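You operate a simulated robot arm through the tools that you are given. There is no shell and no other tool.

The job below is to be done with a simulated robot arm. You get a single attempt, and the scene is never put back.

TASK
The straightener is cold. Lock its plates shut and put it in the console drawer.
Fine: lay it flat, purple plug in the drawer too, drawer shut. Where these are worked on the way, their far stop is far enough and under half their travel is too little: console drawer.
Where things are to end (x, y in the base frame): purple plug within 60 mm of [510, -800].

Only the result counts: the job must be done as asked and must still hold three seconds after the hand-in. Knocking over, shifting, dropping, spilling or breaking anything else fails it.

THE ROBOT
A 7-joint arm with a four-finger gripper, fixed in place. Base frame: the origin is at the foot of the arm, x ahead of it, y to its left, z up. Units: mm, rad, N and s.
Its first joint turns from -1.204 to 3.002 rad. Payload 3.67 kg.
The TCP is the grasp point between the finger pads, 28 mm short of the fingertips. In the tool frame z runs along the fingers and y along their closing line. The gripper opens to 112 mm. The gripper's body begins 73 mm behind the TCP.
Orientation is told as [roll, pitch, yaw] about the base's x, y, z axes, in that order, counted from this pose: with the fingers straight down and closing along the base's y, the tool's x points along the base's -x, its y along +y and its z along -z.

THE INTERFACE
- The arm moves only by the tool nudge_tool. Its argument "series" is text: rows parted by semicolons, each of 6 numbers parted by spaces: the shift along the base's x, y, z in units of 500 mm (1.0 is 500 mm), then the turn, a rotation vector about the base's x, y, z in units of 60 degrees (1.0 is 60 degrees). In form: dx dy dz ax ay az; .... A call has 1 to 20 rows; each row is the pose to reach, as a shift and turn from the pose commanded when the call began. "grip" is the opening, from 0 (shut) to 1 (fully open), set as the call begins (left out, the last holds). A call with a number of a shift or a turn outside -1 to 1 is refused whole. A row lasts 0.2 s, in which the tool goes at most 50 mm and 0.15 rad; a call with a longer step from one row to the next is refused whole, and so is a gripper value outside its range. Where a pose cannot be reached the arm comes as near as it can. A force on the tool above 40 N (or 10 N above the force at the start of the call, whichever is more), or a blocked arm, ends the call early, and 0.2 s more pass. Each finger halts on what it meets, pressing with about 45 N; the grip force reading is that of the motor and also rises with nothing between the fingers. The clock runs only during rows and for 0.2 s after the last one: add rows that repeat a pose to give the fingers time. The reply holds the time, the measured pose of the TCP, the force on the tool along the base axes, the opening and the grip force, in the units named above and with some noise, with the torque about the TCP (base axes, N m) and any sound that the robot's microphone picked up.
- Cameras (640 x 400 px; columns grow to the right, rows downward): "scene" is fixed at [402, 496.4, 1467.1]; the picture's right is [-0.99, -0.14, 0.00], its down [-0.07, 0.50, -0.86] and it looks along [0.12, -0.85, -0.51] (base axes); focal length 341 px, centre (320, 200). "wrist" rides on the gripper at [60, -18, -104] in the tool frame; the picture's right is [0.29, 0.96, 0.00], its down [-0.80, 0.24, -0.55] and it looks along [-0.53, 0.16, 0.83] (tool axes); focal length 234 px, centre (320, 200).
- capture(camera): a new picture of that camera. It takes no simulated time.
- move_column(by): slides the trunk up (or, below 0, down) by that many mm; the arm rides with it, the base frame stays. It gives what a move gives, with no picture.
- measure_at(camera, pixels): for up to 12 pixels [column, row] of the newest picture of that camera ("zoom" is the newest enlarged one), the place [x, y, z] in the base frame of the surface seen there, good to about 2 mm, but the place of the scene camera against the robot may be out by one fixed shift of up to 12 mm in any direction. It takes no simulated time.
- zoom(camera, box): a new picture of the part [left, top, right, bottom] of that camera's present view, enlarged. It takes no simulated time.
- close_job(): hands the job in; it is judged then, once.

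Unless the task says otherwise, let go and move clear before handing in.

The tools are called by a JSON object that holds its "name" and its "arguments". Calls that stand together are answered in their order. nudge_tool: Moves the arm, as the interface text tells. Its arguments: {"type":"object","properties":{"series":{"type":"string"},"grip":{"type":"number"}},"required":["series"]} The other tools are called the same way: move_column (by) slides the trunk up or down; capture (camera) takes a picture; measure_at (camera, pixels) gives the place of the surface under pixels of a picture; zoom (camera, box) takes an enlarged picture of a part of a camera's view; close_job () hands the job in.

At the start:

```text
time: 0.0
position: [827.5, -297.6, 1151.0]
tcp_rot: [0.001, 0.002, 0.001]
ft_force: [-0.1, -0.1, -0.5]
ft_torque: [-0.01, 0.0, -0.02]
width: 111.9
grip_force: 0.1
trunk travel left (down, up): [-500.0, 340.0]
```

scene: 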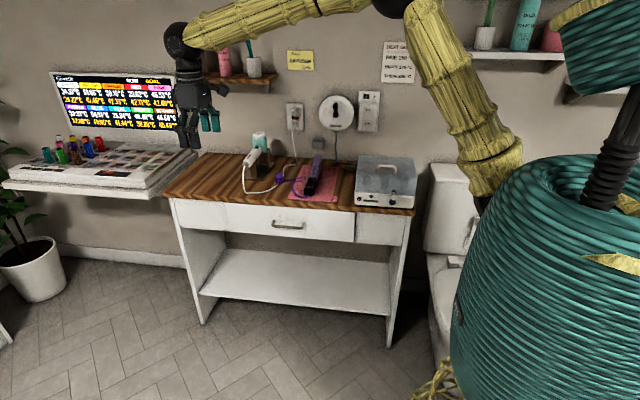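
wrist: 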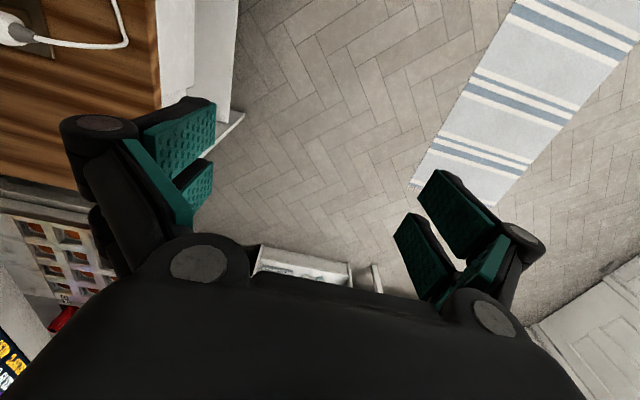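

The scene picture shows a console table with a pink mat around pixel (315,185) holding the purple straightener, and a drawer with a handle at (288,224). I'll zoom in on these first.

{"name": "zoom", "arguments": {"camera": "scene", "box": [230, 80, 430, 205]}}

{"name": "zoom", "arguments": {"camera": "scene", "box": [235, 130, 355, 205]}}

```text
3.20 times, centred on (330, 142) of scene
```

zoom: 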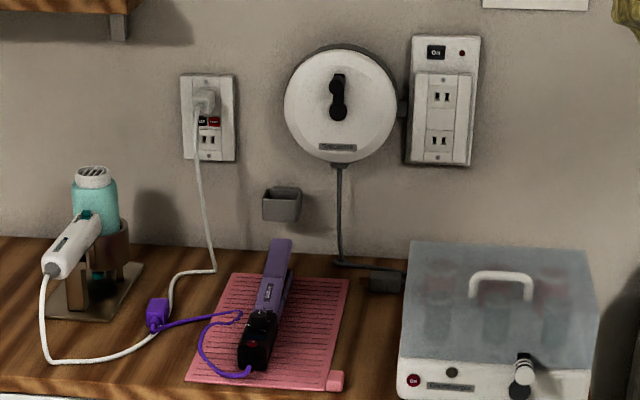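

```text
5.33 times, centred on (295, 168) of scene
```

zoom: 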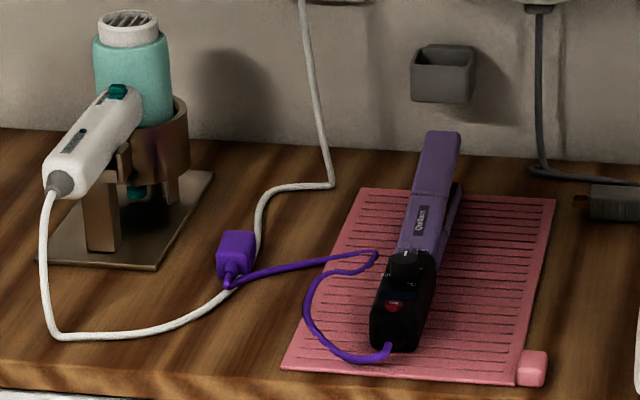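

The zoom shows the straightener lying on the mat, from its black hinge end (400,320) to its purple tips (440,150), with the plug at (235,250) and its cord. I'll measure these places.

{"name": "measure_at", "arguments": {"camera": "zoom", "pixels": [[438, 140], [420, 215], [408, 262], [395, 310], [388, 345], [457, 195], [235, 240], [232, 270], [228, 284], [375, 255], [310, 300], [345, 355]]}}

{"name": "measure_at", "arguments": {"camera": "scene", "pixels": [[288, 224], [274, 223], [304, 226], [225, 210], [355, 220], [225, 232], [354, 241], [172, 196], [412, 212], [290, 212], [290, 238], [195, 155]]}}

{"name": "zoom", "arguments": {"camera": "scene", "box": [160, 180, 420, 342]}}

```text
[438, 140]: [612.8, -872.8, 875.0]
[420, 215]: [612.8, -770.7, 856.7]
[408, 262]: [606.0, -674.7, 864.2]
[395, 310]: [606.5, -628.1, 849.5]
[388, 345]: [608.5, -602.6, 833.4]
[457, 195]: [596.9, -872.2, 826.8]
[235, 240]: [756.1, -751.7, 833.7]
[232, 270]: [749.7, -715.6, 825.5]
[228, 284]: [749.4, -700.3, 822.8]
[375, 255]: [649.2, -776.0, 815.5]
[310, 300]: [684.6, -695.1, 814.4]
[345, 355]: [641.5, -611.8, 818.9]
```

```text
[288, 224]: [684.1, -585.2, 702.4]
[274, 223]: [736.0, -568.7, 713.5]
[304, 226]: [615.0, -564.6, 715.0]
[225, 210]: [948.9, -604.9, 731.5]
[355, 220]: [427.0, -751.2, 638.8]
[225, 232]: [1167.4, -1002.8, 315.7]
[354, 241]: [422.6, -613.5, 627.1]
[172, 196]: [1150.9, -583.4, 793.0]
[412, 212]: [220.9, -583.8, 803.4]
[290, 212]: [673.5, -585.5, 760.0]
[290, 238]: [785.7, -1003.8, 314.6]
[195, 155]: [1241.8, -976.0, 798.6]
```

```text
2.46 times, centred on (290, 261) of scene
```

zoom: 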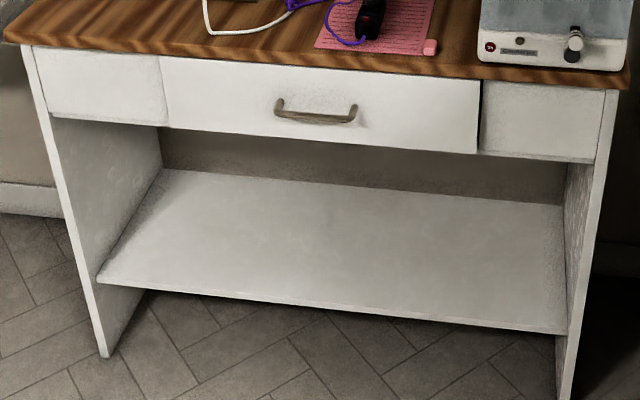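

The table top is at about z 813, and the drawer handle is near x 675, y -565, z 713. I'll move the hand over the straightener for a close look with the wrist camera.

{"name": "nudge_tool", "arguments": {"series": "-0.05 -0.057 -0.016 0 0 0; -0.1 -0.114 -0.033 0 0 0; -0.15 -0.171 -0.05 0 0 0; -0.2 -0.228 -0.066 0 0 0; -0.25 -0.285 -0.083 0 0 0; -0.3 -0.342 -0.1 0 0 0; -0.35 -0.399 -0.116 0 0 0; -0.4 -0.456 -0.133 0 0 0; -0.45 -0.513 -0.15 0 0 0; -0.5 -0.57 -0.166 0 0 0; -0.55 -0.627 -0.183 0 0 0; -0.614 -0.684 -0.2 0 0 0", "grip": 1}}

{"name": "capture", "arguments": {"camera": "wrist"}}

{"name": "capture", "arguments": {"camera": "scene"}}

```text
time: 2.6
position: [519.4, -642.6, 1051.1]
tcp_rot: [0.002, -0.001, 0.002]
ft_force: [-1.1, -0.9, -1.1]
ft_torque: [0.01, -0.01, -0.03]
width: 112.2
grip_force: 0.1
trunk travel left (down, up): [-500.0, 340.0]
```

```text
taken
```

wrist: 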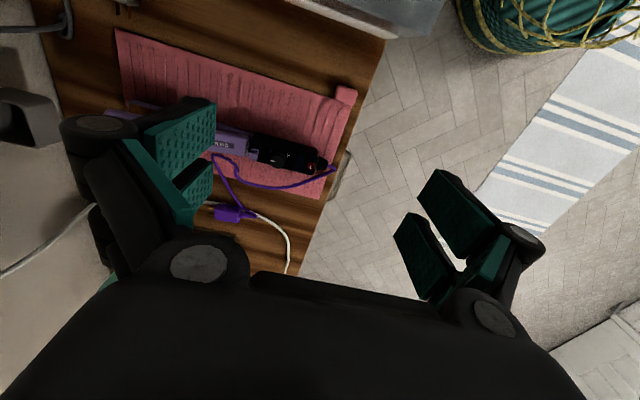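

```text
taken
```

scene: 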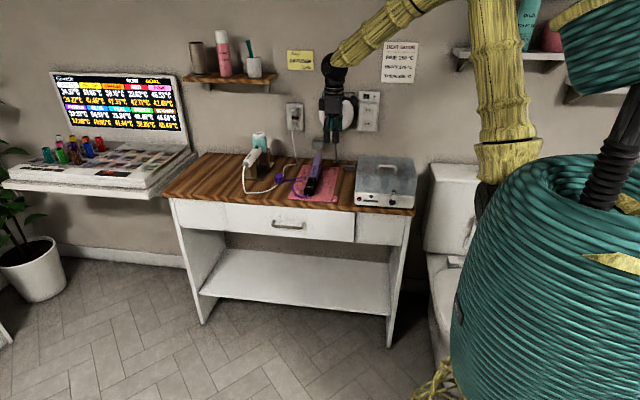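

The left finger blocks the plates in this wrist picture. I'll shift about 100 mm toward the wall and down a bit so the straightener lies between the fingers.

{"name": "nudge_tool", "arguments": {"series": "0 -0.08 -0.03 0 0 0; 0 -0.16 -0.06 0 0 0; 0 -0.22 -0.1 0 0 0; 0 -0.22 -0.1 0 0 0", "grip": 1}}

{"name": "capture", "arguments": {"camera": "wrist"}}

{"name": "zoom", "arguments": {"camera": "wrist", "box": [180, 40, 480, 228]}}

```text
time: 3.6
position: [522.5, -753.5, 1000.3]
tcp_rot: [0.0, -0.001, -0.001]
ft_force: [0.0, 0.1, 0.2]
ft_torque: [0.02, 0.02, 0.0]
width: 111.6
grip_force: 0.1
trunk travel left (down, up): [-500.0, 340.0]
```

```text
taken
```

wrist: 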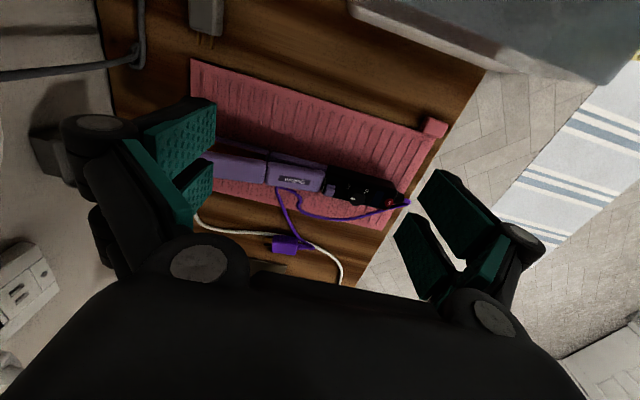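

```text
2.13 times, centred on (330, 134) of wrist
```

zoom: 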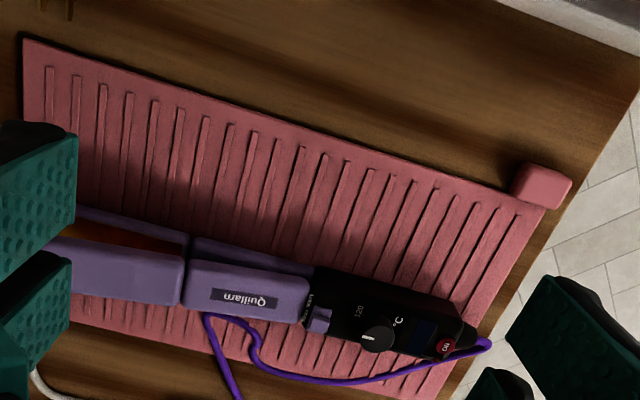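

The zoom shows a small purple block beside "LOCK"-like lettering at zoom (315,315), plus a dial at (375,337) and a red button at (443,347). I'll zoom in further on that area.

{"name": "zoom", "arguments": {"camera": "wrist", "box": [300, 150, 420, 225]}}

{"name": "measure_at", "arguments": {"camera": "wrist", "pixels": [[330, 190], [322, 187], [295, 170], [290, 185], [355, 190], [390, 203], [240, 165], [265, 155], [288, 244], [300, 160], [408, 201], [345, 205]]}}

```text
5.33 times, centred on (360, 188) of wrist
```

zoom: 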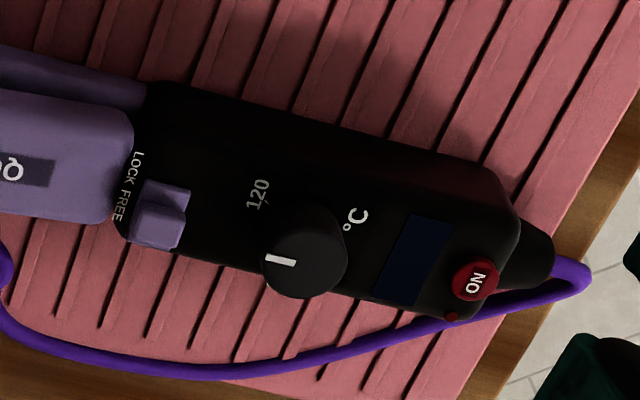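

```text
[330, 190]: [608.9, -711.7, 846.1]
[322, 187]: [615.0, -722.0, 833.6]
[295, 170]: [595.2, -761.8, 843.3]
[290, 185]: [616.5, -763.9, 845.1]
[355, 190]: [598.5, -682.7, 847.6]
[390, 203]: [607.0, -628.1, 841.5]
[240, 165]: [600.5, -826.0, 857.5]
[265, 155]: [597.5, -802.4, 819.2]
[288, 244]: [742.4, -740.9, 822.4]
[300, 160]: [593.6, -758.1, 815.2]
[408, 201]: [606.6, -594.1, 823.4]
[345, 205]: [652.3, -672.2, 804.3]
```

The close-up shows a purple slider at zoom (160,215) beside the word "LOCK" (toward -x) and "FREE" (toward +x), and it now sits at FREE. I'll measure the slider, dial, button and upper arm accurately.

{"name": "measure_at", "arguments": {"camera": "zoom", "pixels": [[165, 190], [180, 200], [150, 195], [158, 212], [160, 230], [155, 243], [140, 225], [178, 225], [200, 150], [200, 230], [100, 160], [305, 250]]}}

{"name": "measure_at", "arguments": {"camera": "zoom", "pixels": [[60, 110], [60, 200], [125, 125], [115, 200], [120, 212], [150, 110], [130, 240], [240, 270], [478, 280], [500, 190], [60, 60], [30, 160]]}}

```text
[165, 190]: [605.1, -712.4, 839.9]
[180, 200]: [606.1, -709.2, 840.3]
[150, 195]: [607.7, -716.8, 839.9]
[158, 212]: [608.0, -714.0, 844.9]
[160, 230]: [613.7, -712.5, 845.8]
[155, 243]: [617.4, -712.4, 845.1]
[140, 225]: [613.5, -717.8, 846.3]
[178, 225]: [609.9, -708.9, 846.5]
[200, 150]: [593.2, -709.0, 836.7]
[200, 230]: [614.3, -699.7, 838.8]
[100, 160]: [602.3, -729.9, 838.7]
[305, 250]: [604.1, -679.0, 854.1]
```

```text
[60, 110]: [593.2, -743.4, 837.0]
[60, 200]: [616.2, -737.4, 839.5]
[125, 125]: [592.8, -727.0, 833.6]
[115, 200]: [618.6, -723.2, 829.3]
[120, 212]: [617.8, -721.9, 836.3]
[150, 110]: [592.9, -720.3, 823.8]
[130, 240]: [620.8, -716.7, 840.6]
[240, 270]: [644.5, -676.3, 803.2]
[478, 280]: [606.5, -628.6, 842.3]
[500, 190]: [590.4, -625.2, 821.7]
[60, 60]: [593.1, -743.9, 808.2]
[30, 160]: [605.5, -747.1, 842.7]
```

The slider rib sits at about x 608–617, y -718 to -708, top z 846, with the handle surface at z 838. Next I'll measure the shape of my own fingers, seen at (215,110), (213,160) and so on, so I can plan contact.

{"name": "measure_at", "arguments": {"camera": "wrist", "pixels": [[213, 102], [213, 145], [150, 135], [185, 155], [210, 163], [210, 188], [182, 185], [192, 222], [180, 110], [130, 145], [440, 175], [418, 205]]}}

{"name": "measure_at", "arguments": {"camera": "wrist", "pixels": [[495, 208], [470, 215], [398, 222], [405, 260], [425, 285], [455, 240], [500, 240], [205, 130], [160, 155], [190, 180], [205, 262], [480, 318]]}}

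```text
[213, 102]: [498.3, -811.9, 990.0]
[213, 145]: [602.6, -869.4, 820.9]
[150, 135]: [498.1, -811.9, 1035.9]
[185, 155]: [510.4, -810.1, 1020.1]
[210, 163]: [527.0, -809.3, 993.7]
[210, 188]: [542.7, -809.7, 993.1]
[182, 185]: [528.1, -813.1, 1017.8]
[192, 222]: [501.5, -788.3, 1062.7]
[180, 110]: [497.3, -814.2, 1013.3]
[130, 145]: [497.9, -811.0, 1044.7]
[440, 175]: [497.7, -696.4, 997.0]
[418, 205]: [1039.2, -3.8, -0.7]
```

```text
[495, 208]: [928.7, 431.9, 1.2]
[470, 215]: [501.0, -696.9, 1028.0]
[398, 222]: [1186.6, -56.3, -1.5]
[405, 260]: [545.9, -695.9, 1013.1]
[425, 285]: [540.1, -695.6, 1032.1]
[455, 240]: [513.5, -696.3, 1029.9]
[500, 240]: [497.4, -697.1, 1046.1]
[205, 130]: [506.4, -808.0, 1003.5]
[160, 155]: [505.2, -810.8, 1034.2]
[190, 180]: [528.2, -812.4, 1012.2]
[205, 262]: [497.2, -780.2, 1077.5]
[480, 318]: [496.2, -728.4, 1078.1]
```

The finger surfaces measure from x 497 to 545, which is wider than the stated 20 mm. I'll check the hand's shape with a scene zoom.

{"name": "zoom", "arguments": {"camera": "scene", "box": [290, 90, 370, 140]}}

{"name": "zoom", "arguments": {"camera": "wrist", "box": [60, 80, 260, 205]}}

```text
8.00 times, centred on (330, 115) of scene
```

zoom: 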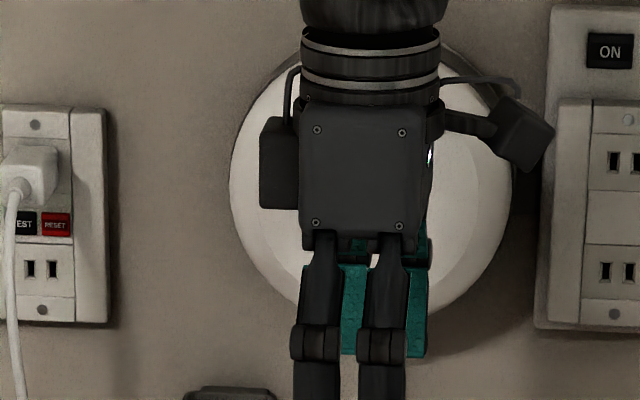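

```text
3.20 times, centred on (160, 142) of wrist
```

zoom: 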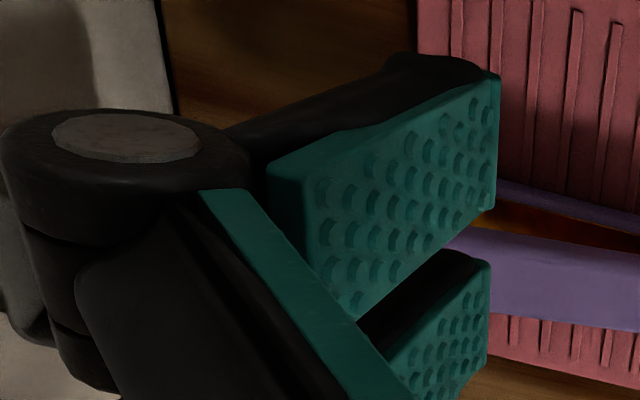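

The hand's skin shows two digits per side, while the stated finger is 20 mm wide. I'll locate the arm's shoulder and upper links in the scene picture to judge reach and the best trunk height.

{"name": "measure_at", "arguments": {"camera": "scene", "pixels": [[505, 165], [490, 60], [485, 190], [420, 15], [350, 45], [335, 75], [560, 200], [590, 100], [385, 165], [385, 172], [360, 160], [410, 190]]}}

{"name": "zoom", "arguments": {"camera": "scene", "box": [260, 0, 640, 238]}}

```text
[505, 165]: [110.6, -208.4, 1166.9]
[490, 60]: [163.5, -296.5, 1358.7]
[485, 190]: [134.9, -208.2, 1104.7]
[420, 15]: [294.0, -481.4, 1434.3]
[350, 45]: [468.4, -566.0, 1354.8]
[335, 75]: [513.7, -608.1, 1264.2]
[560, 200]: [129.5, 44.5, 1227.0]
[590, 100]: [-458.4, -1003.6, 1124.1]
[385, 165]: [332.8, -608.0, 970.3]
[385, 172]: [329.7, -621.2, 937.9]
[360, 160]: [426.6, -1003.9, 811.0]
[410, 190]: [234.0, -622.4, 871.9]
```

```text
1.68 times, centred on (450, 119) of scene
```

zoom: 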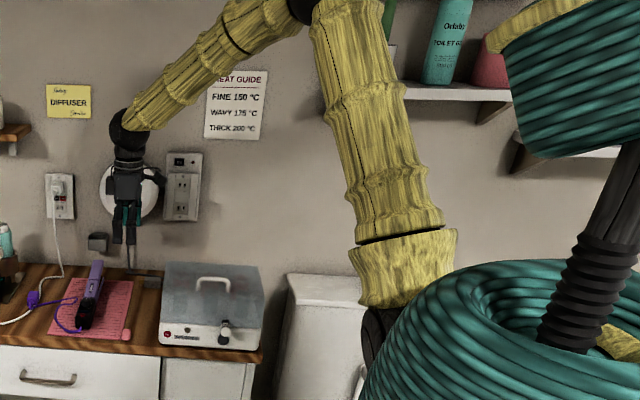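

The shoulder is near z 1100, so reach over the plates is tight but fine with a slight tilt. I'll move the open hand to hover beside the lid (far finger near the plates, near finger by the lock) with a small tilt and yaw, staying above everything.

{"name": "nudge_tool", "arguments": {"series": "0.06 -0.012 -0.03 0.0036 -0.048 -0.036; 0.115 -0.024 -0.06 0.0072 -0.096 -0.072; 0.17 -0.036 -0.09 0.0108 -0.143 -0.108; 0.23 -0.048 -0.142 0.0143 -0.191 -0.1432; 0.23 -0.048 -0.142 0.0143 -0.191 -0.1432; 0.23 -0.048 -0.142 0.0143 -0.191 -0.1432", "grip": 1}}

{"name": "capture", "arguments": {"camera": "wrist"}}

{"name": "zoom", "arguments": {"camera": "scene", "box": [250, 110, 380, 191]}}

```text
time: 5.0
position: [637.7, -777.7, 929.4]
tcp_rot: [0.029, -0.2, -0.154]
ft_force: [-0.3, 0.2, -0.5]
ft_torque: [0.0, 0.02, 0.03]
width: 111.9
grip_force: 0.1
trunk travel left (down, up): [-500.0, 340.0]
```

```text
taken
```

wrist: 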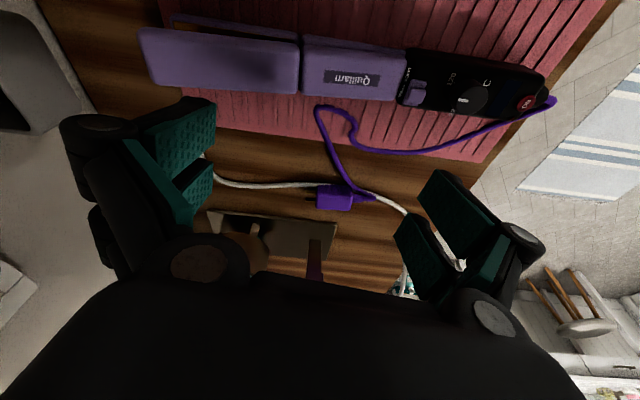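

```text
4.92 times, centred on (315, 150) of scene
```

zoom: 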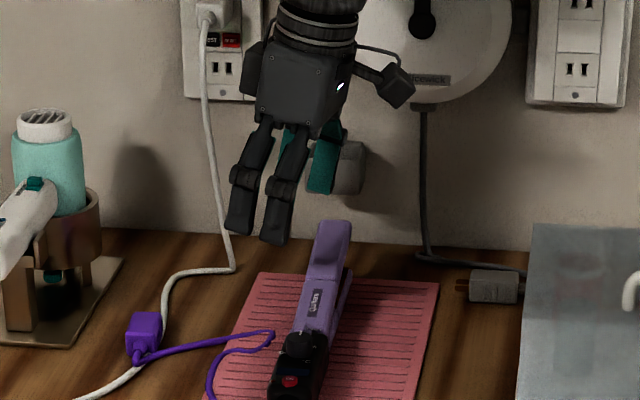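

The wrist picture now shows the whole upper arm (140–405, 30–95) and the lock slider at (413,92). I'll re-measure these places from here for consistency.

{"name": "measure_at", "arguments": {"camera": "wrist", "pixels": [[150, 45], [145, 75], [220, 60], [290, 65], [300, 90], [295, 45], [350, 70], [400, 75], [418, 84], [415, 92], [413, 100], [465, 97]]}}

{"name": "zoom", "arguments": {"camera": "wrist", "box": [130, 10, 450, 210]}}

```text
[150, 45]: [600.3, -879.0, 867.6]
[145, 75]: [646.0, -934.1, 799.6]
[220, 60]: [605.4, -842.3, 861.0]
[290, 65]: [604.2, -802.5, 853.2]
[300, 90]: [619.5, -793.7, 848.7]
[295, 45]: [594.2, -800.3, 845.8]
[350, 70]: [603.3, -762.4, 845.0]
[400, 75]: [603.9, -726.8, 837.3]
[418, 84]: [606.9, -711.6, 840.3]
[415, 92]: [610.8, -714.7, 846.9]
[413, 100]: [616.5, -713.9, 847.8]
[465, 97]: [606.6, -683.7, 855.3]
```

```text
2.00 times, centred on (290, 110) of wrist
```

zoom: 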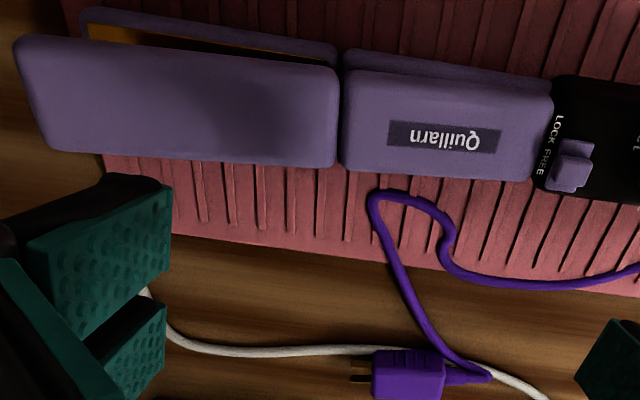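

The hinge is near y -727, the lid tip is at z 868, and the table is at z 800 in the wrist frame. I'll lower slowly with the far finger just beside the lid (x about 634) to test whether the outer skin digits are solid.

{"name": "nudge_tool", "arguments": {"series": "0 0 -0.02 0 0 0; 0 0 -0.04 0 0 0; 0 0 -0.06 0 0 0; 0 0 -0.07 0 0 0; 0 0 -0.08 0 0 0; 0 0 -0.09 0 0 0; 0 0 -0.09 0 0 0"}}

{"name": "capture", "arguments": {"camera": "wrist"}}

{"name": "zoom", "arguments": {"camera": "scene", "box": [250, 110, 380, 191]}}

```text
time: 6.6
position: [636.8, -774.3, 886.4]
tcp_rot: [0.032, -0.198, -0.153]
ft_force: [0.8, 0.1, -0.1]
ft_torque: [0.0, 0.02, 0.0]
width: 111.9
grip_force: 0.1
trunk travel left (down, up): [-500.0, 340.0]
```

```text
taken
```

wrist: 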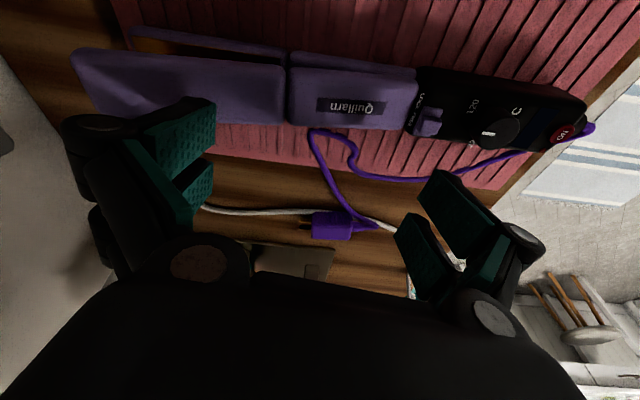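

```text
4.92 times, centred on (315, 150) of scene
```

zoom: 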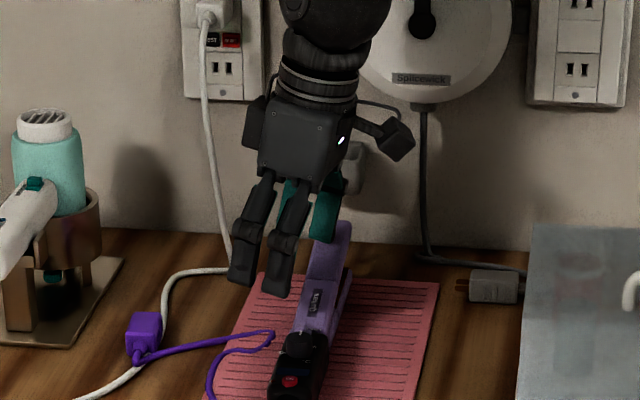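

No contact force so far, although the skin digit overlaps the lid edge near (200,105). I'll lower 10 mm more to settle it.

{"name": "nudge_tool", "arguments": {"series": "0 0 -0.007 0 0 0; 0 0 -0.014 0 0 0; 0 0 -0.02 0 0 0; 0 0 -0.02 0 0 0"}}

{"name": "zoom", "arguments": {"camera": "wrist", "box": [60, 30, 300, 180]}}

{"name": "zoom", "arguments": {"camera": "scene", "box": [280, 130, 350, 174]}}

```text
time: 7.6
position: [635.9, -775.5, 875.5]
tcp_rot: [0.031, -0.198, -0.154]
ft_force: [1.7, -0.3, 0.8]
ft_torque: [0.01, 0.02, 0.03]
width: 112.1
grip_force: 0.1
trunk travel left (down, up): [-500.0, 340.0]
```

```text
2.67 times, centred on (180, 105) of wrist
```

zoom: 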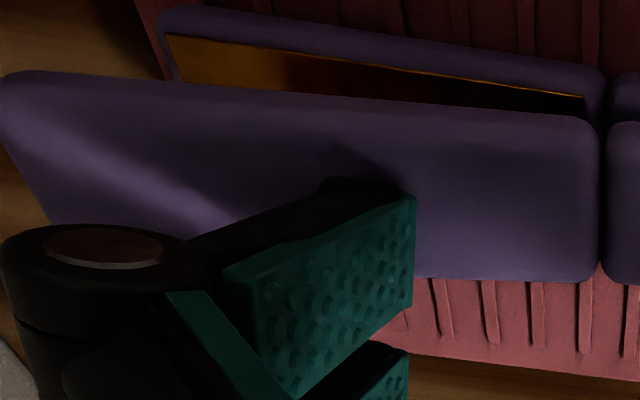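

```text
9.09 times, centred on (315, 152) of scene
```

zoom: 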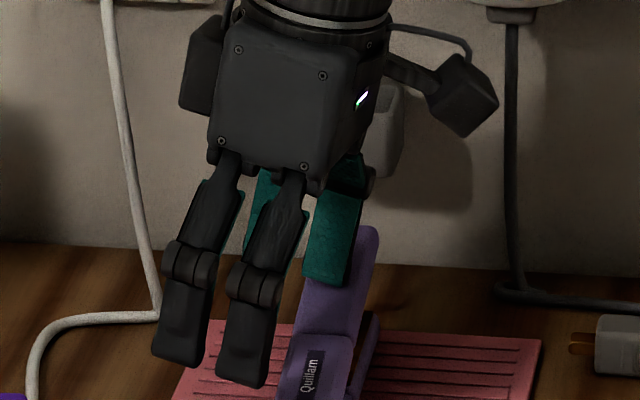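

The force is still about zero, but the lid could be light. I'll check whether the lid itself has gone down.

{"name": "capture", "arguments": {"camera": "wrist"}}

{"name": "measure_at", "arguments": {"camera": "wrist", "pixels": [[75, 65], [100, 75], [150, 80], [180, 85], [230, 90], [270, 95], [270, 125], [330, 100], [400, 100], [428, 120], [425, 128], [500, 125]]}}

```text
taken
```

wrist: 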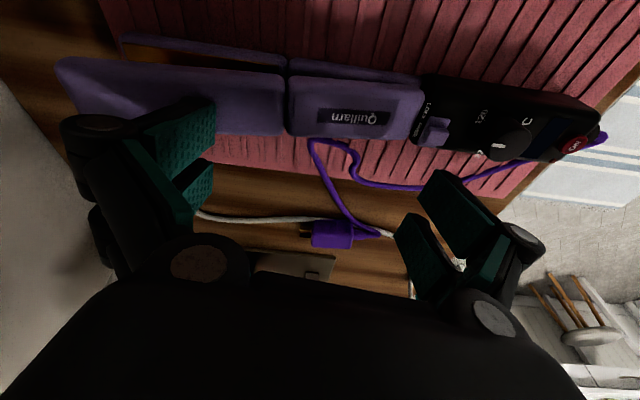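

```text
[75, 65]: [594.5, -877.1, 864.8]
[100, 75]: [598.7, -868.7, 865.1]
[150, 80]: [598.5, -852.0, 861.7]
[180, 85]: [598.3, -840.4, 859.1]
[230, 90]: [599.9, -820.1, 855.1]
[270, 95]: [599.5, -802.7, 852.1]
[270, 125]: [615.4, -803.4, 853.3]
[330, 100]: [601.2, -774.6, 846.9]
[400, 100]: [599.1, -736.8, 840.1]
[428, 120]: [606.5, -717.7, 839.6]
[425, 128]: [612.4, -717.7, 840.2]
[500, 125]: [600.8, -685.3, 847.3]
```

The lid height is unchanged (about 859 at y -840), so the skin digits are not solid and only a 20 mm central finger touches. I'll rise, shift so the far finger sits over the lid and the near finger stays just on the +x side of the slider, and lower gently.

{"name": "nudge_tool", "arguments": {"series": "0 0 0.03 0 0 0; 0 0 0.06 0 0 0; -0.018 0 0.06 0 0 0; -0.037 0 0.06 0 0 0; -0.037 0 0.05 0 0 0; -0.037 0 0.04 0 0 0; -0.037 0 0.03 0 0 0; -0.037 0 0.02 0 0 0; -0.037 0 0.015 0 0 0; -0.037 0 0.01 0 0 0; -0.037 0 0.01 0 0 0"}}

{"name": "capture", "arguments": {"camera": "wrist"}}

```text
time: 10.0
position: [616.9, -775.2, 880.4]
tcp_rot: [0.032, -0.196, -0.153]
ft_force: [0.2, -0.2, 1.0]
ft_torque: [-0.01, -0.01, -0.01]
width: 112.0
grip_force: 0.1
trunk travel left (down, up): [-500.0, 340.0]
```

```text
taken
```

wrist: 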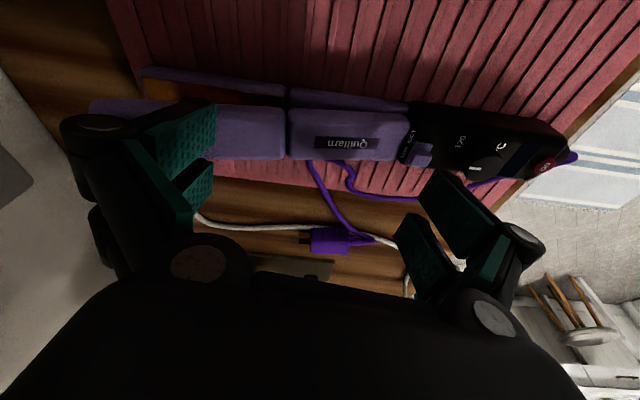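

The far finger should now be pressing the lid by several millimetres, with force z about 1 N. I'll measure the lid's height.

{"name": "measure_at", "arguments": {"camera": "wrist", "pixels": [[100, 104], [150, 108], [230, 115], [270, 120], [300, 125], [340, 125], [395, 125], [424, 150], [420, 158], [270, 145], [230, 150], [425, 142]]}}

{"name": "zoom", "arguments": {"camera": "wrist", "box": [260, 80, 500, 230]}}

{"name": "zoom", "arguments": {"camera": "scene", "box": [280, 130, 350, 174]}}

```text
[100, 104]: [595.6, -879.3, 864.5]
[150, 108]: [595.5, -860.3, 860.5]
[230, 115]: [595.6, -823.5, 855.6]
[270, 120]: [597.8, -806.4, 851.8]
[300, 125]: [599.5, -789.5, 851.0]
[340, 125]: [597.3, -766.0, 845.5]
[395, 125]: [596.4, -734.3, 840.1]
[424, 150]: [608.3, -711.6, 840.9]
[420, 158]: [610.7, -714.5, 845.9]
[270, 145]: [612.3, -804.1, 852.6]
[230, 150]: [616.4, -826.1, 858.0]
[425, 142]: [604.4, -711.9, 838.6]
```

```text
2.67 times, centred on (380, 155) of wrist
```

zoom: 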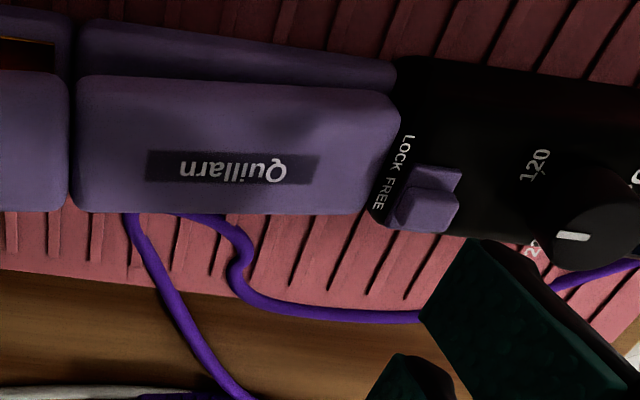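

```text
9.09 times, centred on (315, 152) of scene
```

zoom: 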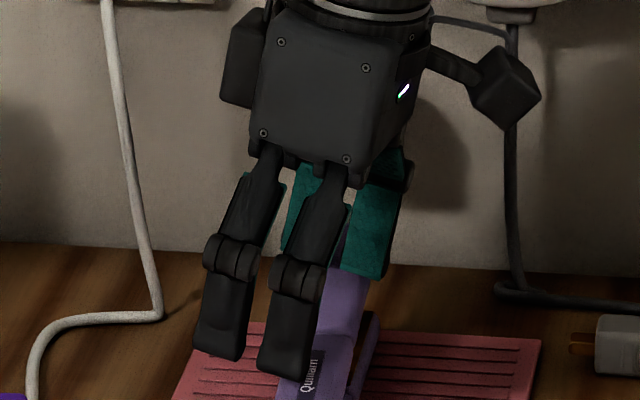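

The lid hasn't moved (858 at y -826), so the finger has not yet touched it. I'll measure the visible fingertip edge to see how far it really reaches below the TCP.

{"name": "measure_at", "arguments": {"camera": "wrist", "pixels": [[213, 105], [214, 125], [212, 150], [205, 100], [190, 98], [212, 165], [212, 180], [210, 200], [425, 195], [435, 175], [398, 225], [425, 215]]}}

{"name": "zoom", "arguments": {"camera": "wrist", "box": [140, 80, 240, 142]}}

```text
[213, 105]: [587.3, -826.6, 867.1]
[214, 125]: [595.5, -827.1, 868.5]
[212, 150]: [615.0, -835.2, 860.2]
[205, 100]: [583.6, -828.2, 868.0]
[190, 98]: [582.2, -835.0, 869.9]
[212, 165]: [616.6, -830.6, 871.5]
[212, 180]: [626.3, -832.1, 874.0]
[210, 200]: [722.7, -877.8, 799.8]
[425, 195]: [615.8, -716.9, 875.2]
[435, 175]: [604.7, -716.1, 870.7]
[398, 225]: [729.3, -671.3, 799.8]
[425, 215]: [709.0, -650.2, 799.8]
```

```text
6.40 times, centred on (190, 111) of wrist
```

zoom: 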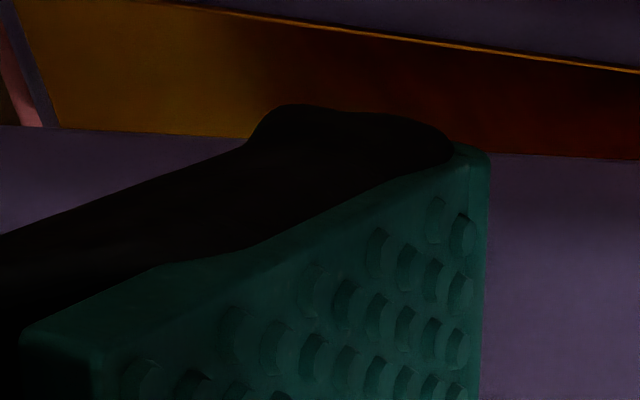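

The visible pad end is only about 8–10 mm past the TCP, not 28 mm. I'll cross-check with the near digits' tips in the scene zoom.

{"name": "zoom", "arguments": {"camera": "scene", "box": [280, 130, 350, 174]}}

{"name": "measure_at", "arguments": {"camera": "zoom", "pixels": [[215, 345], [285, 362], [230, 260], [300, 280], [345, 270], [378, 270], [310, 160], [215, 352], [285, 370], [350, 40], [300, 385], [520, 350]]}}

```text
9.09 times, centred on (315, 152) of scene
```

zoom: 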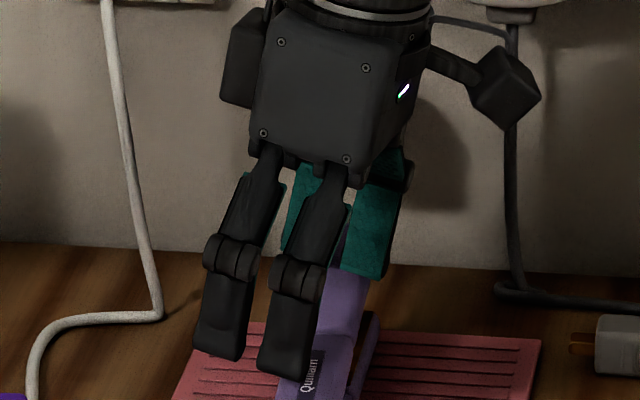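

```text
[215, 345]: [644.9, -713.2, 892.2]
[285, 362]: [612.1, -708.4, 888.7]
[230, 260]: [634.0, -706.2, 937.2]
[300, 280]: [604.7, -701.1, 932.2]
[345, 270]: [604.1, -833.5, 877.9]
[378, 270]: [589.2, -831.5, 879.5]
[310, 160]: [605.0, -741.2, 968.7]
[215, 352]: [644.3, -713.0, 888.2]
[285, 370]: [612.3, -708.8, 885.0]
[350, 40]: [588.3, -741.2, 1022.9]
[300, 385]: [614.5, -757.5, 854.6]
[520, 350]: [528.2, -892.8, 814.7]
```

The scene confirms the visible tips reach only about 8 mm past the TCP, so contact is still lower. I'll go back to x 636, where only a solid outer digit could touch the lid, and lower further to discriminate.

{"name": "nudge_tool", "arguments": {"series": "0 0 0.02 0 0 0; 0.019 0 0.02 0 0 0; 0.038 0 0.02 0 0 0; 0.038 0 0 0 0 0; 0.038 0 -0.01 0 0 0; 0.038 0 -0.018 0 0 0; 0.038 0 -0.026 0 0 0; 0.038 0 -0.034 0 0 0; 0.038 0 -0.034 0 0 0"}}

{"name": "capture", "arguments": {"camera": "wrist"}}

{"name": "zoom", "arguments": {"camera": "scene", "box": [280, 130, 350, 174]}}

```text
time: 12.0
position: [636.8, -774.2, 862.6]
tcp_rot: [0.032, -0.196, -0.152]
ft_force: [0.4, -1.1, -0.3]
ft_torque: [-0.02, 0.01, 0.0]
width: 112.1
grip_force: 0.0
trunk travel left (down, up): [-500.0, 340.0]
```

```text
taken
```

wrist: 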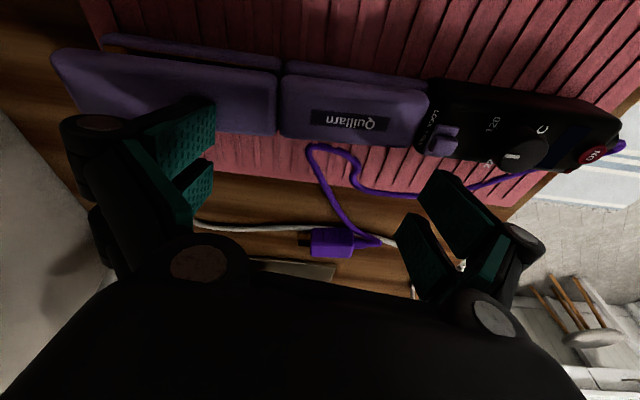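

```text
9.09 times, centred on (315, 152) of scene
```

zoom: 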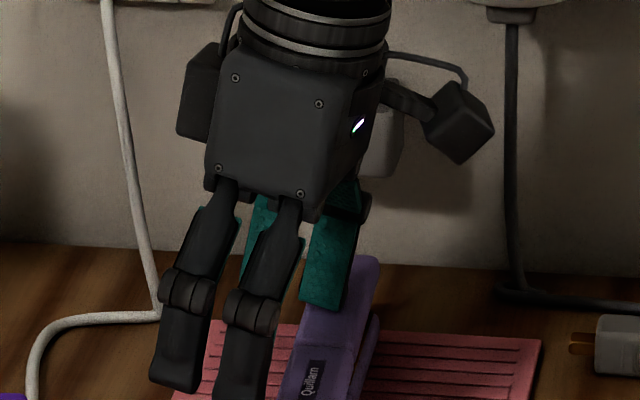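

Force is still zero at TCP z 862.6. I'll measure the lid again here.

{"name": "measure_at", "arguments": {"camera": "wrist", "pixels": [[75, 65], [120, 75], [180, 88], [230, 85], [260, 90], [260, 120], [225, 120], [300, 95], [340, 100], [400, 110], [213, 105], [213, 130]]}}

{"name": "zoom", "arguments": {"camera": "wrist", "box": [40, 30, 300, 192]}}

```text
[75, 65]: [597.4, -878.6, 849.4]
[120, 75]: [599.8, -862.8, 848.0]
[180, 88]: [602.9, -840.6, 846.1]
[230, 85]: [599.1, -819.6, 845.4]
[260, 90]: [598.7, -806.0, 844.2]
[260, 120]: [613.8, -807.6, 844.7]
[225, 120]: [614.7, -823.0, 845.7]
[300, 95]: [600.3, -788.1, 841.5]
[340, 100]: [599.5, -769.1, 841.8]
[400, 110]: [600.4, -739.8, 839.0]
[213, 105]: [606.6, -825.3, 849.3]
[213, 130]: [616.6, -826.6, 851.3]
```

```text
2.46 times, centred on (170, 111) of wrist
```

zoom: 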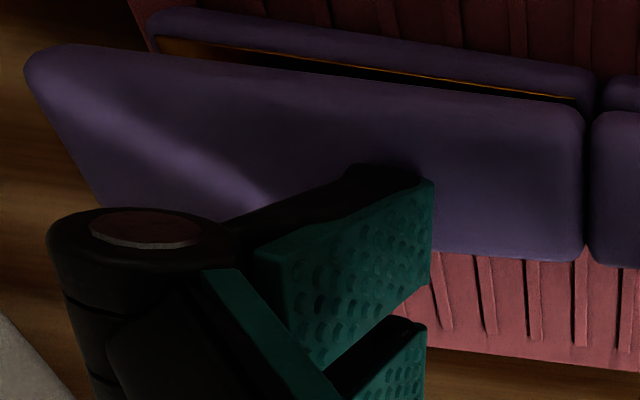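

The lid went down to 846 at y -840, so the outer digits are solid with tips about 12 mm past the TCP, and the lid spring is weak. This is the working layout, so I'll lower about 8 mm more to shut the plates.

{"name": "nudge_tool", "arguments": {"series": "0 0 -0.005 0 0 0; 0 0 -0.01 0 0 0; 0 0 -0.014 0 0 0; 0 0 -0.016 0 0 0; 0 0 -0.016 0 0 0"}}

{"name": "capture", "arguments": {"camera": "wrist"}}

{"name": "zoom", "arguments": {"camera": "wrist", "box": [260, 60, 500, 210]}}

```text
time: 13.2
position: [636.2, -775.4, 853.7]
tcp_rot: [0.03, -0.197, -0.152]
ft_force: [0.0, 0.0, 0.8]
ft_torque: [-0.06, 0.0, 0.02]
width: 112.1
grip_force: 0.1
trunk travel left (down, up): [-500.0, 340.0]
```

```text
taken
```

wrist: 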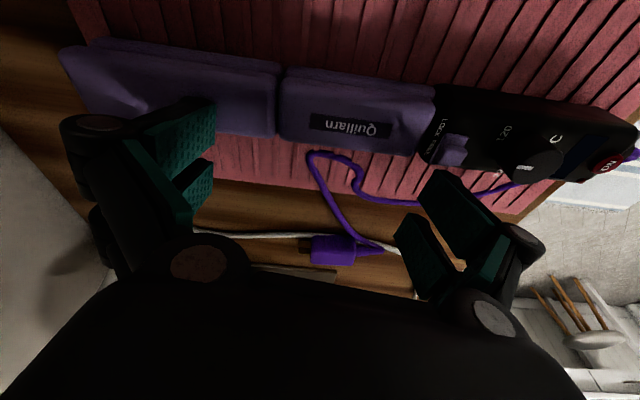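

```text
2.67 times, centred on (380, 135) of wrist
```

zoom: 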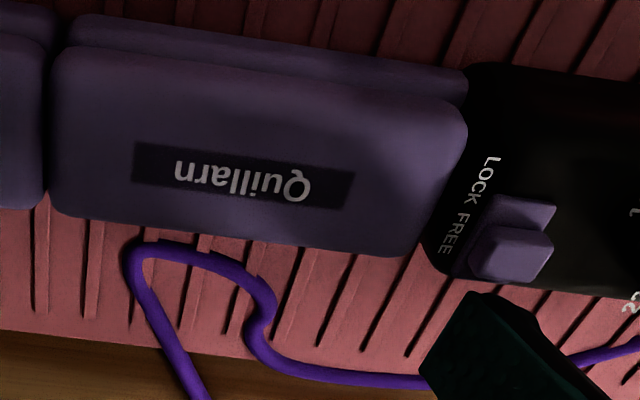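

{"name": "measure_at", "arguments": {"camera": "wrist", "pixels": [[75, 65], [120, 80], [180, 90], [230, 90], [260, 120], [300, 95], [340, 100], [420, 110], [450, 145], [452, 155], [435, 178], [470, 200]]}}

```text
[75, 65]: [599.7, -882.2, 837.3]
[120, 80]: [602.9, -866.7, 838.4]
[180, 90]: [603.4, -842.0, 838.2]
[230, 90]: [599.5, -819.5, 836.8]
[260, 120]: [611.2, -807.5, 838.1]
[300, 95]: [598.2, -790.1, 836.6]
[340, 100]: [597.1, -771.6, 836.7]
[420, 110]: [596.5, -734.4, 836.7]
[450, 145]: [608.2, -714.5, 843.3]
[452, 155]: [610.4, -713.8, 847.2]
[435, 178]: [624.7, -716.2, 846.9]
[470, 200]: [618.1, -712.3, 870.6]
```

The lid is flat now (837–838 along its length), so the plates are shut. I'll tilt slightly to lower the near finger about 3 mm beside the slider while keeping the lid pressed.

{"name": "nudge_tool", "arguments": {"series": "0 0 -0.002 -0.01 0 0; 0 0 -0.004 -0.019 0 0; 0 0 -0.004 -0.019 0 0"}}

{"name": "capture", "arguments": {"camera": "wrist"}}

{"name": "measure_at", "arguments": {"camera": "wrist", "pixels": [[437, 172], [433, 178], [430, 185], [425, 192], [422, 198], [450, 155], [440, 172], [230, 90], [120, 80], [300, 95]]}}

{"name": "zoom", "arguments": {"camera": "wrist", "box": [380, 110, 540, 210]}}

```text
time: 14.0
position: [637.0, -774.9, 853.6]
tcp_rot: [0.01, -0.201, -0.15]
ft_force: [0.4, -1.0, 2.2]
ft_torque: [-0.04, 0.04, 0.04]
width: 112.0
grip_force: 0.0
trunk travel left (down, up): [-500.0, 340.0]
```

```text
taken
```

wrist: 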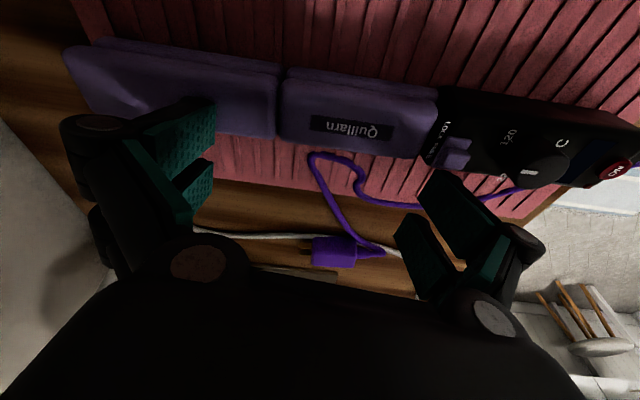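

```text
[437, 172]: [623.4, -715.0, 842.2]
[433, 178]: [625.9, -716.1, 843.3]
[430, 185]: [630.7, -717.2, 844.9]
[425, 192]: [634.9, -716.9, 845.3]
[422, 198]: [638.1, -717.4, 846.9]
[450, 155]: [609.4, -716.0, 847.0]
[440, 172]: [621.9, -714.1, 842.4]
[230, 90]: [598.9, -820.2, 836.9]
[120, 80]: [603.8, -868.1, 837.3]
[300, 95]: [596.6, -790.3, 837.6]
```

```text
4.00 times, centred on (460, 160) of wrist
```

zoom: 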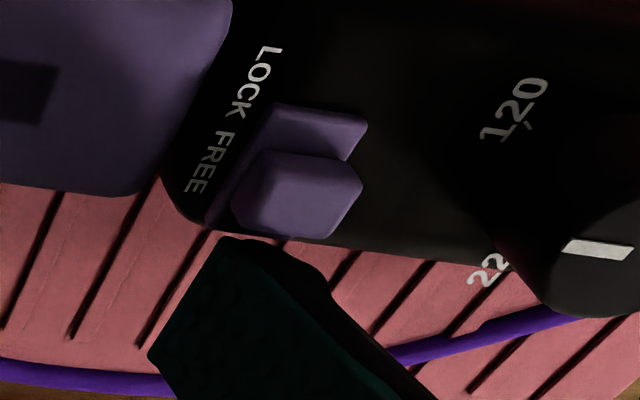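

The near finger's edge is at x 622, z 842, just beside the rib (x 609–617, top z 847). I'll push along -x in small steps toward LOCK.

{"name": "nudge_tool", "arguments": {"series": "-0.004 0 0 0 0 0; -0.008 0 0 0 0 0; -0.012 0 0 0 0 0; -0.016 0 0 0 0 0; -0.02 0 0 0 0 0; -0.024 0 0 0 0 0; -0.024 0 0 0 0 0"}}

{"name": "capture", "arguments": {"camera": "wrist"}}

{"name": "zoom", "arguments": {"camera": "wrist", "box": [380, 110, 540, 210]}}

```text
time: 15.6
position: [624.6, -773.0, 852.8]
tcp_rot: [0.012, -0.199, -0.149]
ft_force: [5.0, 0.2, 9.0]
ft_torque: [0.26, 0.14, -0.21]
width: 112.4
grip_force: 0.0
trunk travel left (down, up): [-500.0, 340.0]
```

```text
taken
```

wrist: 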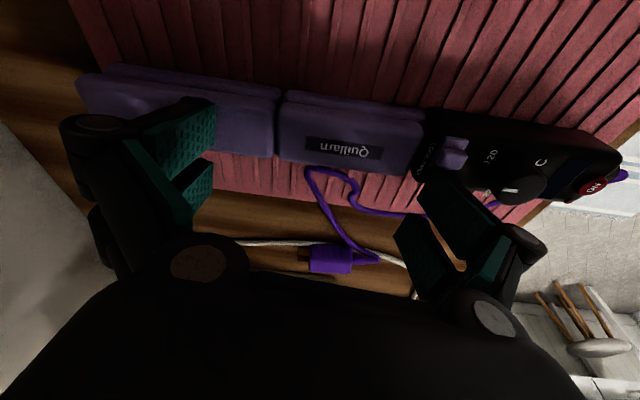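

```text
4.00 times, centred on (460, 160) of wrist
```

zoom: 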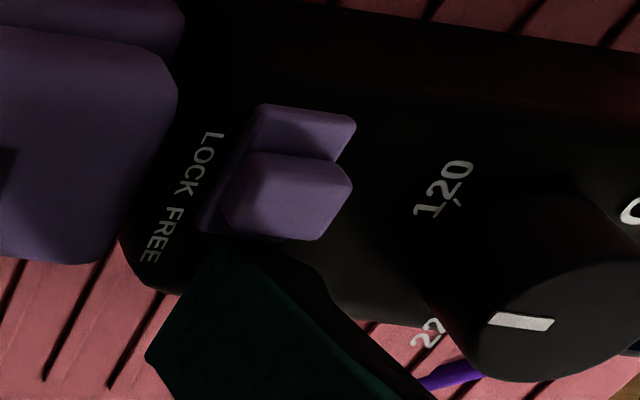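

The slider has moved from FREE to halfway toward LOCK, with about 5 N of push. I'll keep pushing in small steps.

{"name": "nudge_tool", "arguments": {"series": "-0.003 0 0 0 0 0; -0.006 0 0 0 0 0; -0.009 0 0 0 0 0; -0.012 0 0 0 0 0; -0.012 0 0 0 0 0"}}

{"name": "capture", "arguments": {"camera": "wrist"}}

{"name": "zoom", "arguments": {"camera": "wrist", "box": [380, 110, 540, 210]}}

```text
time: 16.8
position: [617.6, -772.0, 854.5]
tcp_rot: [0.01, -0.203, -0.148]
ft_force: [8.6, 4.1, 18.1]
ft_torque: [1.19, 0.13, -0.64]
width: 113.1
grip_force: 0.0
trunk travel left (down, up): [-500.0, 340.0]
```

```text
taken
```

wrist: 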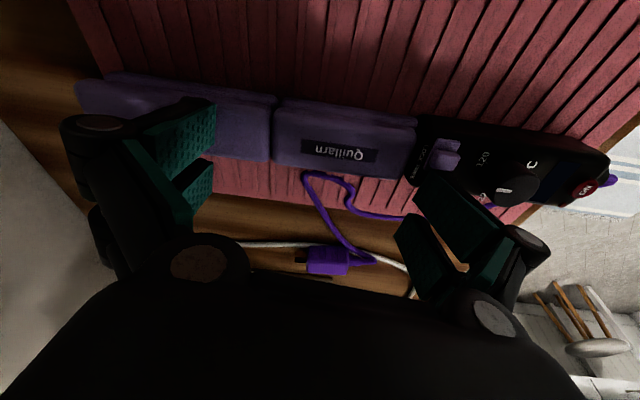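

```text
4.00 times, centred on (460, 160) of wrist
```

zoom: 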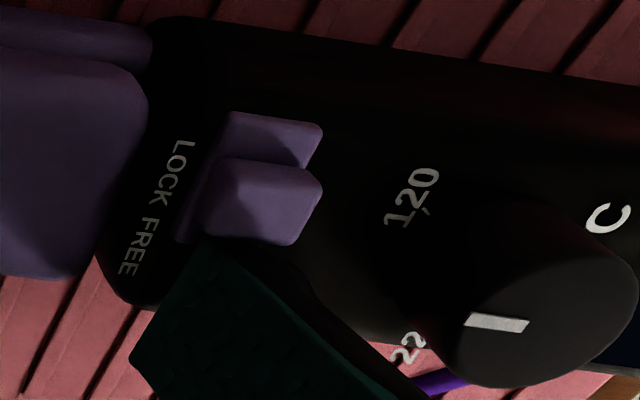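

The force at the near finger has risen to 18 N upward, so it is bearing on the handle or rib. I'll measure where the slider, finger and handle are now.

{"name": "measure_at", "arguments": {"camera": "zoom", "pixels": [[270, 130], [300, 150], [230, 180], [260, 200], [290, 215], [250, 235], [215, 240], [200, 60], [300, 320], [180, 150], [130, 260], [500, 260]]}}

{"name": "measure_at", "arguments": {"camera": "wrist", "pixels": [[90, 90], [150, 95], [230, 110], [265, 130], [300, 130], [400, 130], [430, 180], [433, 190], [425, 195], [415, 210], [590, 190], [560, 140]]}}

```text
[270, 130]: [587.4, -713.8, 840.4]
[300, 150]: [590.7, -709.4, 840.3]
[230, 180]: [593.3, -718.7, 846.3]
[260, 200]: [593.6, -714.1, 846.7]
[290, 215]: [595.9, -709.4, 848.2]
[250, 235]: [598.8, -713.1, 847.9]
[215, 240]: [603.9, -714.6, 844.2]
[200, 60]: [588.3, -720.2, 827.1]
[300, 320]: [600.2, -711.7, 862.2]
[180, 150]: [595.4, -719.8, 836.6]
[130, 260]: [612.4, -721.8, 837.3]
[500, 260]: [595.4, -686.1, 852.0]
```

```text
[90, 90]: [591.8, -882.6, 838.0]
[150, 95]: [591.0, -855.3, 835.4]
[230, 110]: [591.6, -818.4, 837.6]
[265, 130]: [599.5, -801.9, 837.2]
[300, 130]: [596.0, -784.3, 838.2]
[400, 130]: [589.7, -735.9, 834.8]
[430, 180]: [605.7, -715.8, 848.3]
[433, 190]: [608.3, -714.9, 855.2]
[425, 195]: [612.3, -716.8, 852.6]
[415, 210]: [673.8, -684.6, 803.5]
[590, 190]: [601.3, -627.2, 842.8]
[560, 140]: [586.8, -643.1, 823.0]
```

The rib centre (x 595) now lines up with the LOCK lettering (x 595), about 12 mm of travel relative to the handle. I'll back off slightly and lift to see whether the lid stays shut.

{"name": "nudge_tool", "arguments": {"series": "0.006 0 0 0 0 0; 0.012 0 0.002 0 0 0; 0.012 0 0.02 0 0 0; 0.012 0 0.06 0 0 0; 0.012 0 0.12 0 0 0; 0.012 0 0.12 0 0 0; 0.012 0 0.12 0 0 0"}}

{"name": "capture", "arguments": {"camera": "wrist"}}

{"name": "zoom", "arguments": {"camera": "wrist", "box": [120, 20, 480, 245]}}

```text
time: 18.4
position: [623.5, -775.9, 911.8]
tcp_rot: [0.01, -0.201, -0.147]
ft_force: [-0.2, 0.2, 0.2]
ft_torque: [0.01, -0.01, 0.03]
width: 112.3
grip_force: 0.0
trunk travel left (down, up): [-500.0, 340.0]
```

```text
taken
```

wrist: 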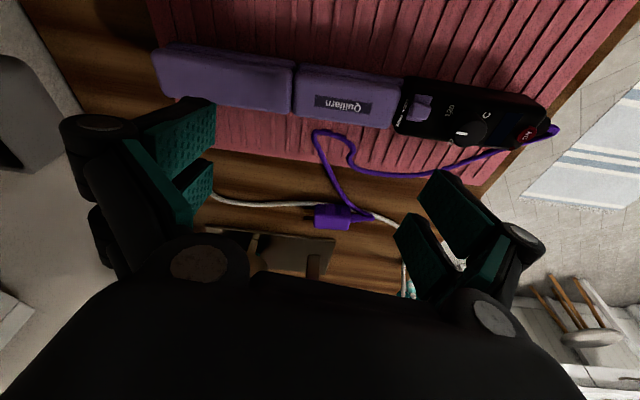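

```text
1.78 times, centred on (300, 132) of wrist
```

zoom: 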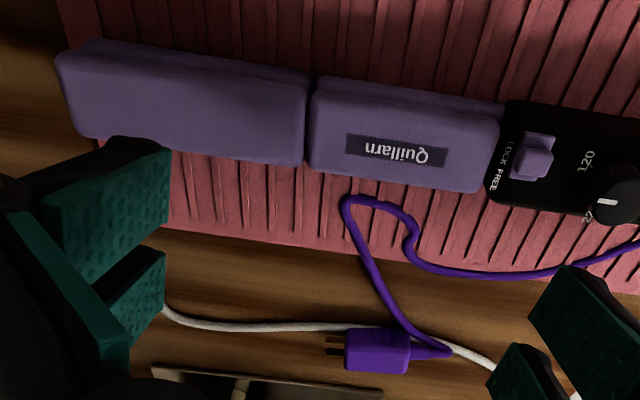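

The lid stayed shut after I let go. I'll zoom in to confirm the slider is fully at LOCK.

{"name": "zoom", "arguments": {"camera": "wrist", "box": [380, 70, 500, 145]}}

{"name": "measure_at", "arguments": {"camera": "zoom", "pixels": [[175, 125], [210, 140], [215, 175], [190, 160], [230, 180], [215, 210], [190, 225], [120, 150], [110, 225], [170, 60], [110, 300], [450, 320]]}}

{"name": "measure_at", "arguments": {"camera": "wrist", "pixels": [[165, 70], [220, 75], [285, 85], [320, 90], [390, 95], [160, 45], [155, 92]]}}

```text
5.33 times, centred on (440, 108) of wrist
```

zoom: 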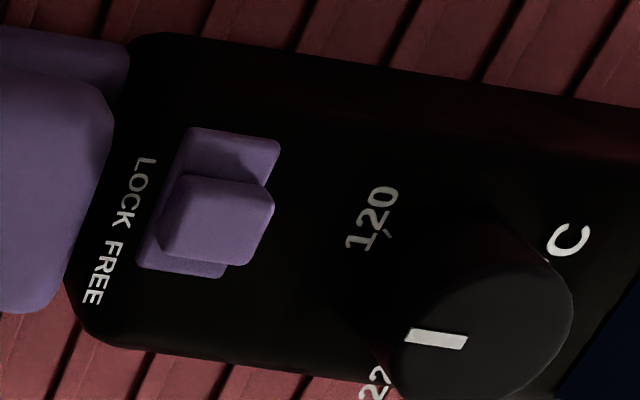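

```text
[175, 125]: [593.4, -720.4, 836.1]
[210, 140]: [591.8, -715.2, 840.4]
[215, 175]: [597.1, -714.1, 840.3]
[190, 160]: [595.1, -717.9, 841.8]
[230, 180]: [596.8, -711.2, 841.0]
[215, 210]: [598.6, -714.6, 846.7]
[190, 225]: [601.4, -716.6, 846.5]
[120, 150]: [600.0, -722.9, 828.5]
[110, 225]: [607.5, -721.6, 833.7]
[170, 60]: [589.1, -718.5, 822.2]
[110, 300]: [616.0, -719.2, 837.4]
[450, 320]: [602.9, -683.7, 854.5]
```

```text
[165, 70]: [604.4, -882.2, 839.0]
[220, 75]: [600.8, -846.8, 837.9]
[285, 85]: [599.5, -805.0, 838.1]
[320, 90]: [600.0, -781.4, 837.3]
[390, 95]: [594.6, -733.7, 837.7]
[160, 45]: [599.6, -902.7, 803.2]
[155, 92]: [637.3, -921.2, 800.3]
```

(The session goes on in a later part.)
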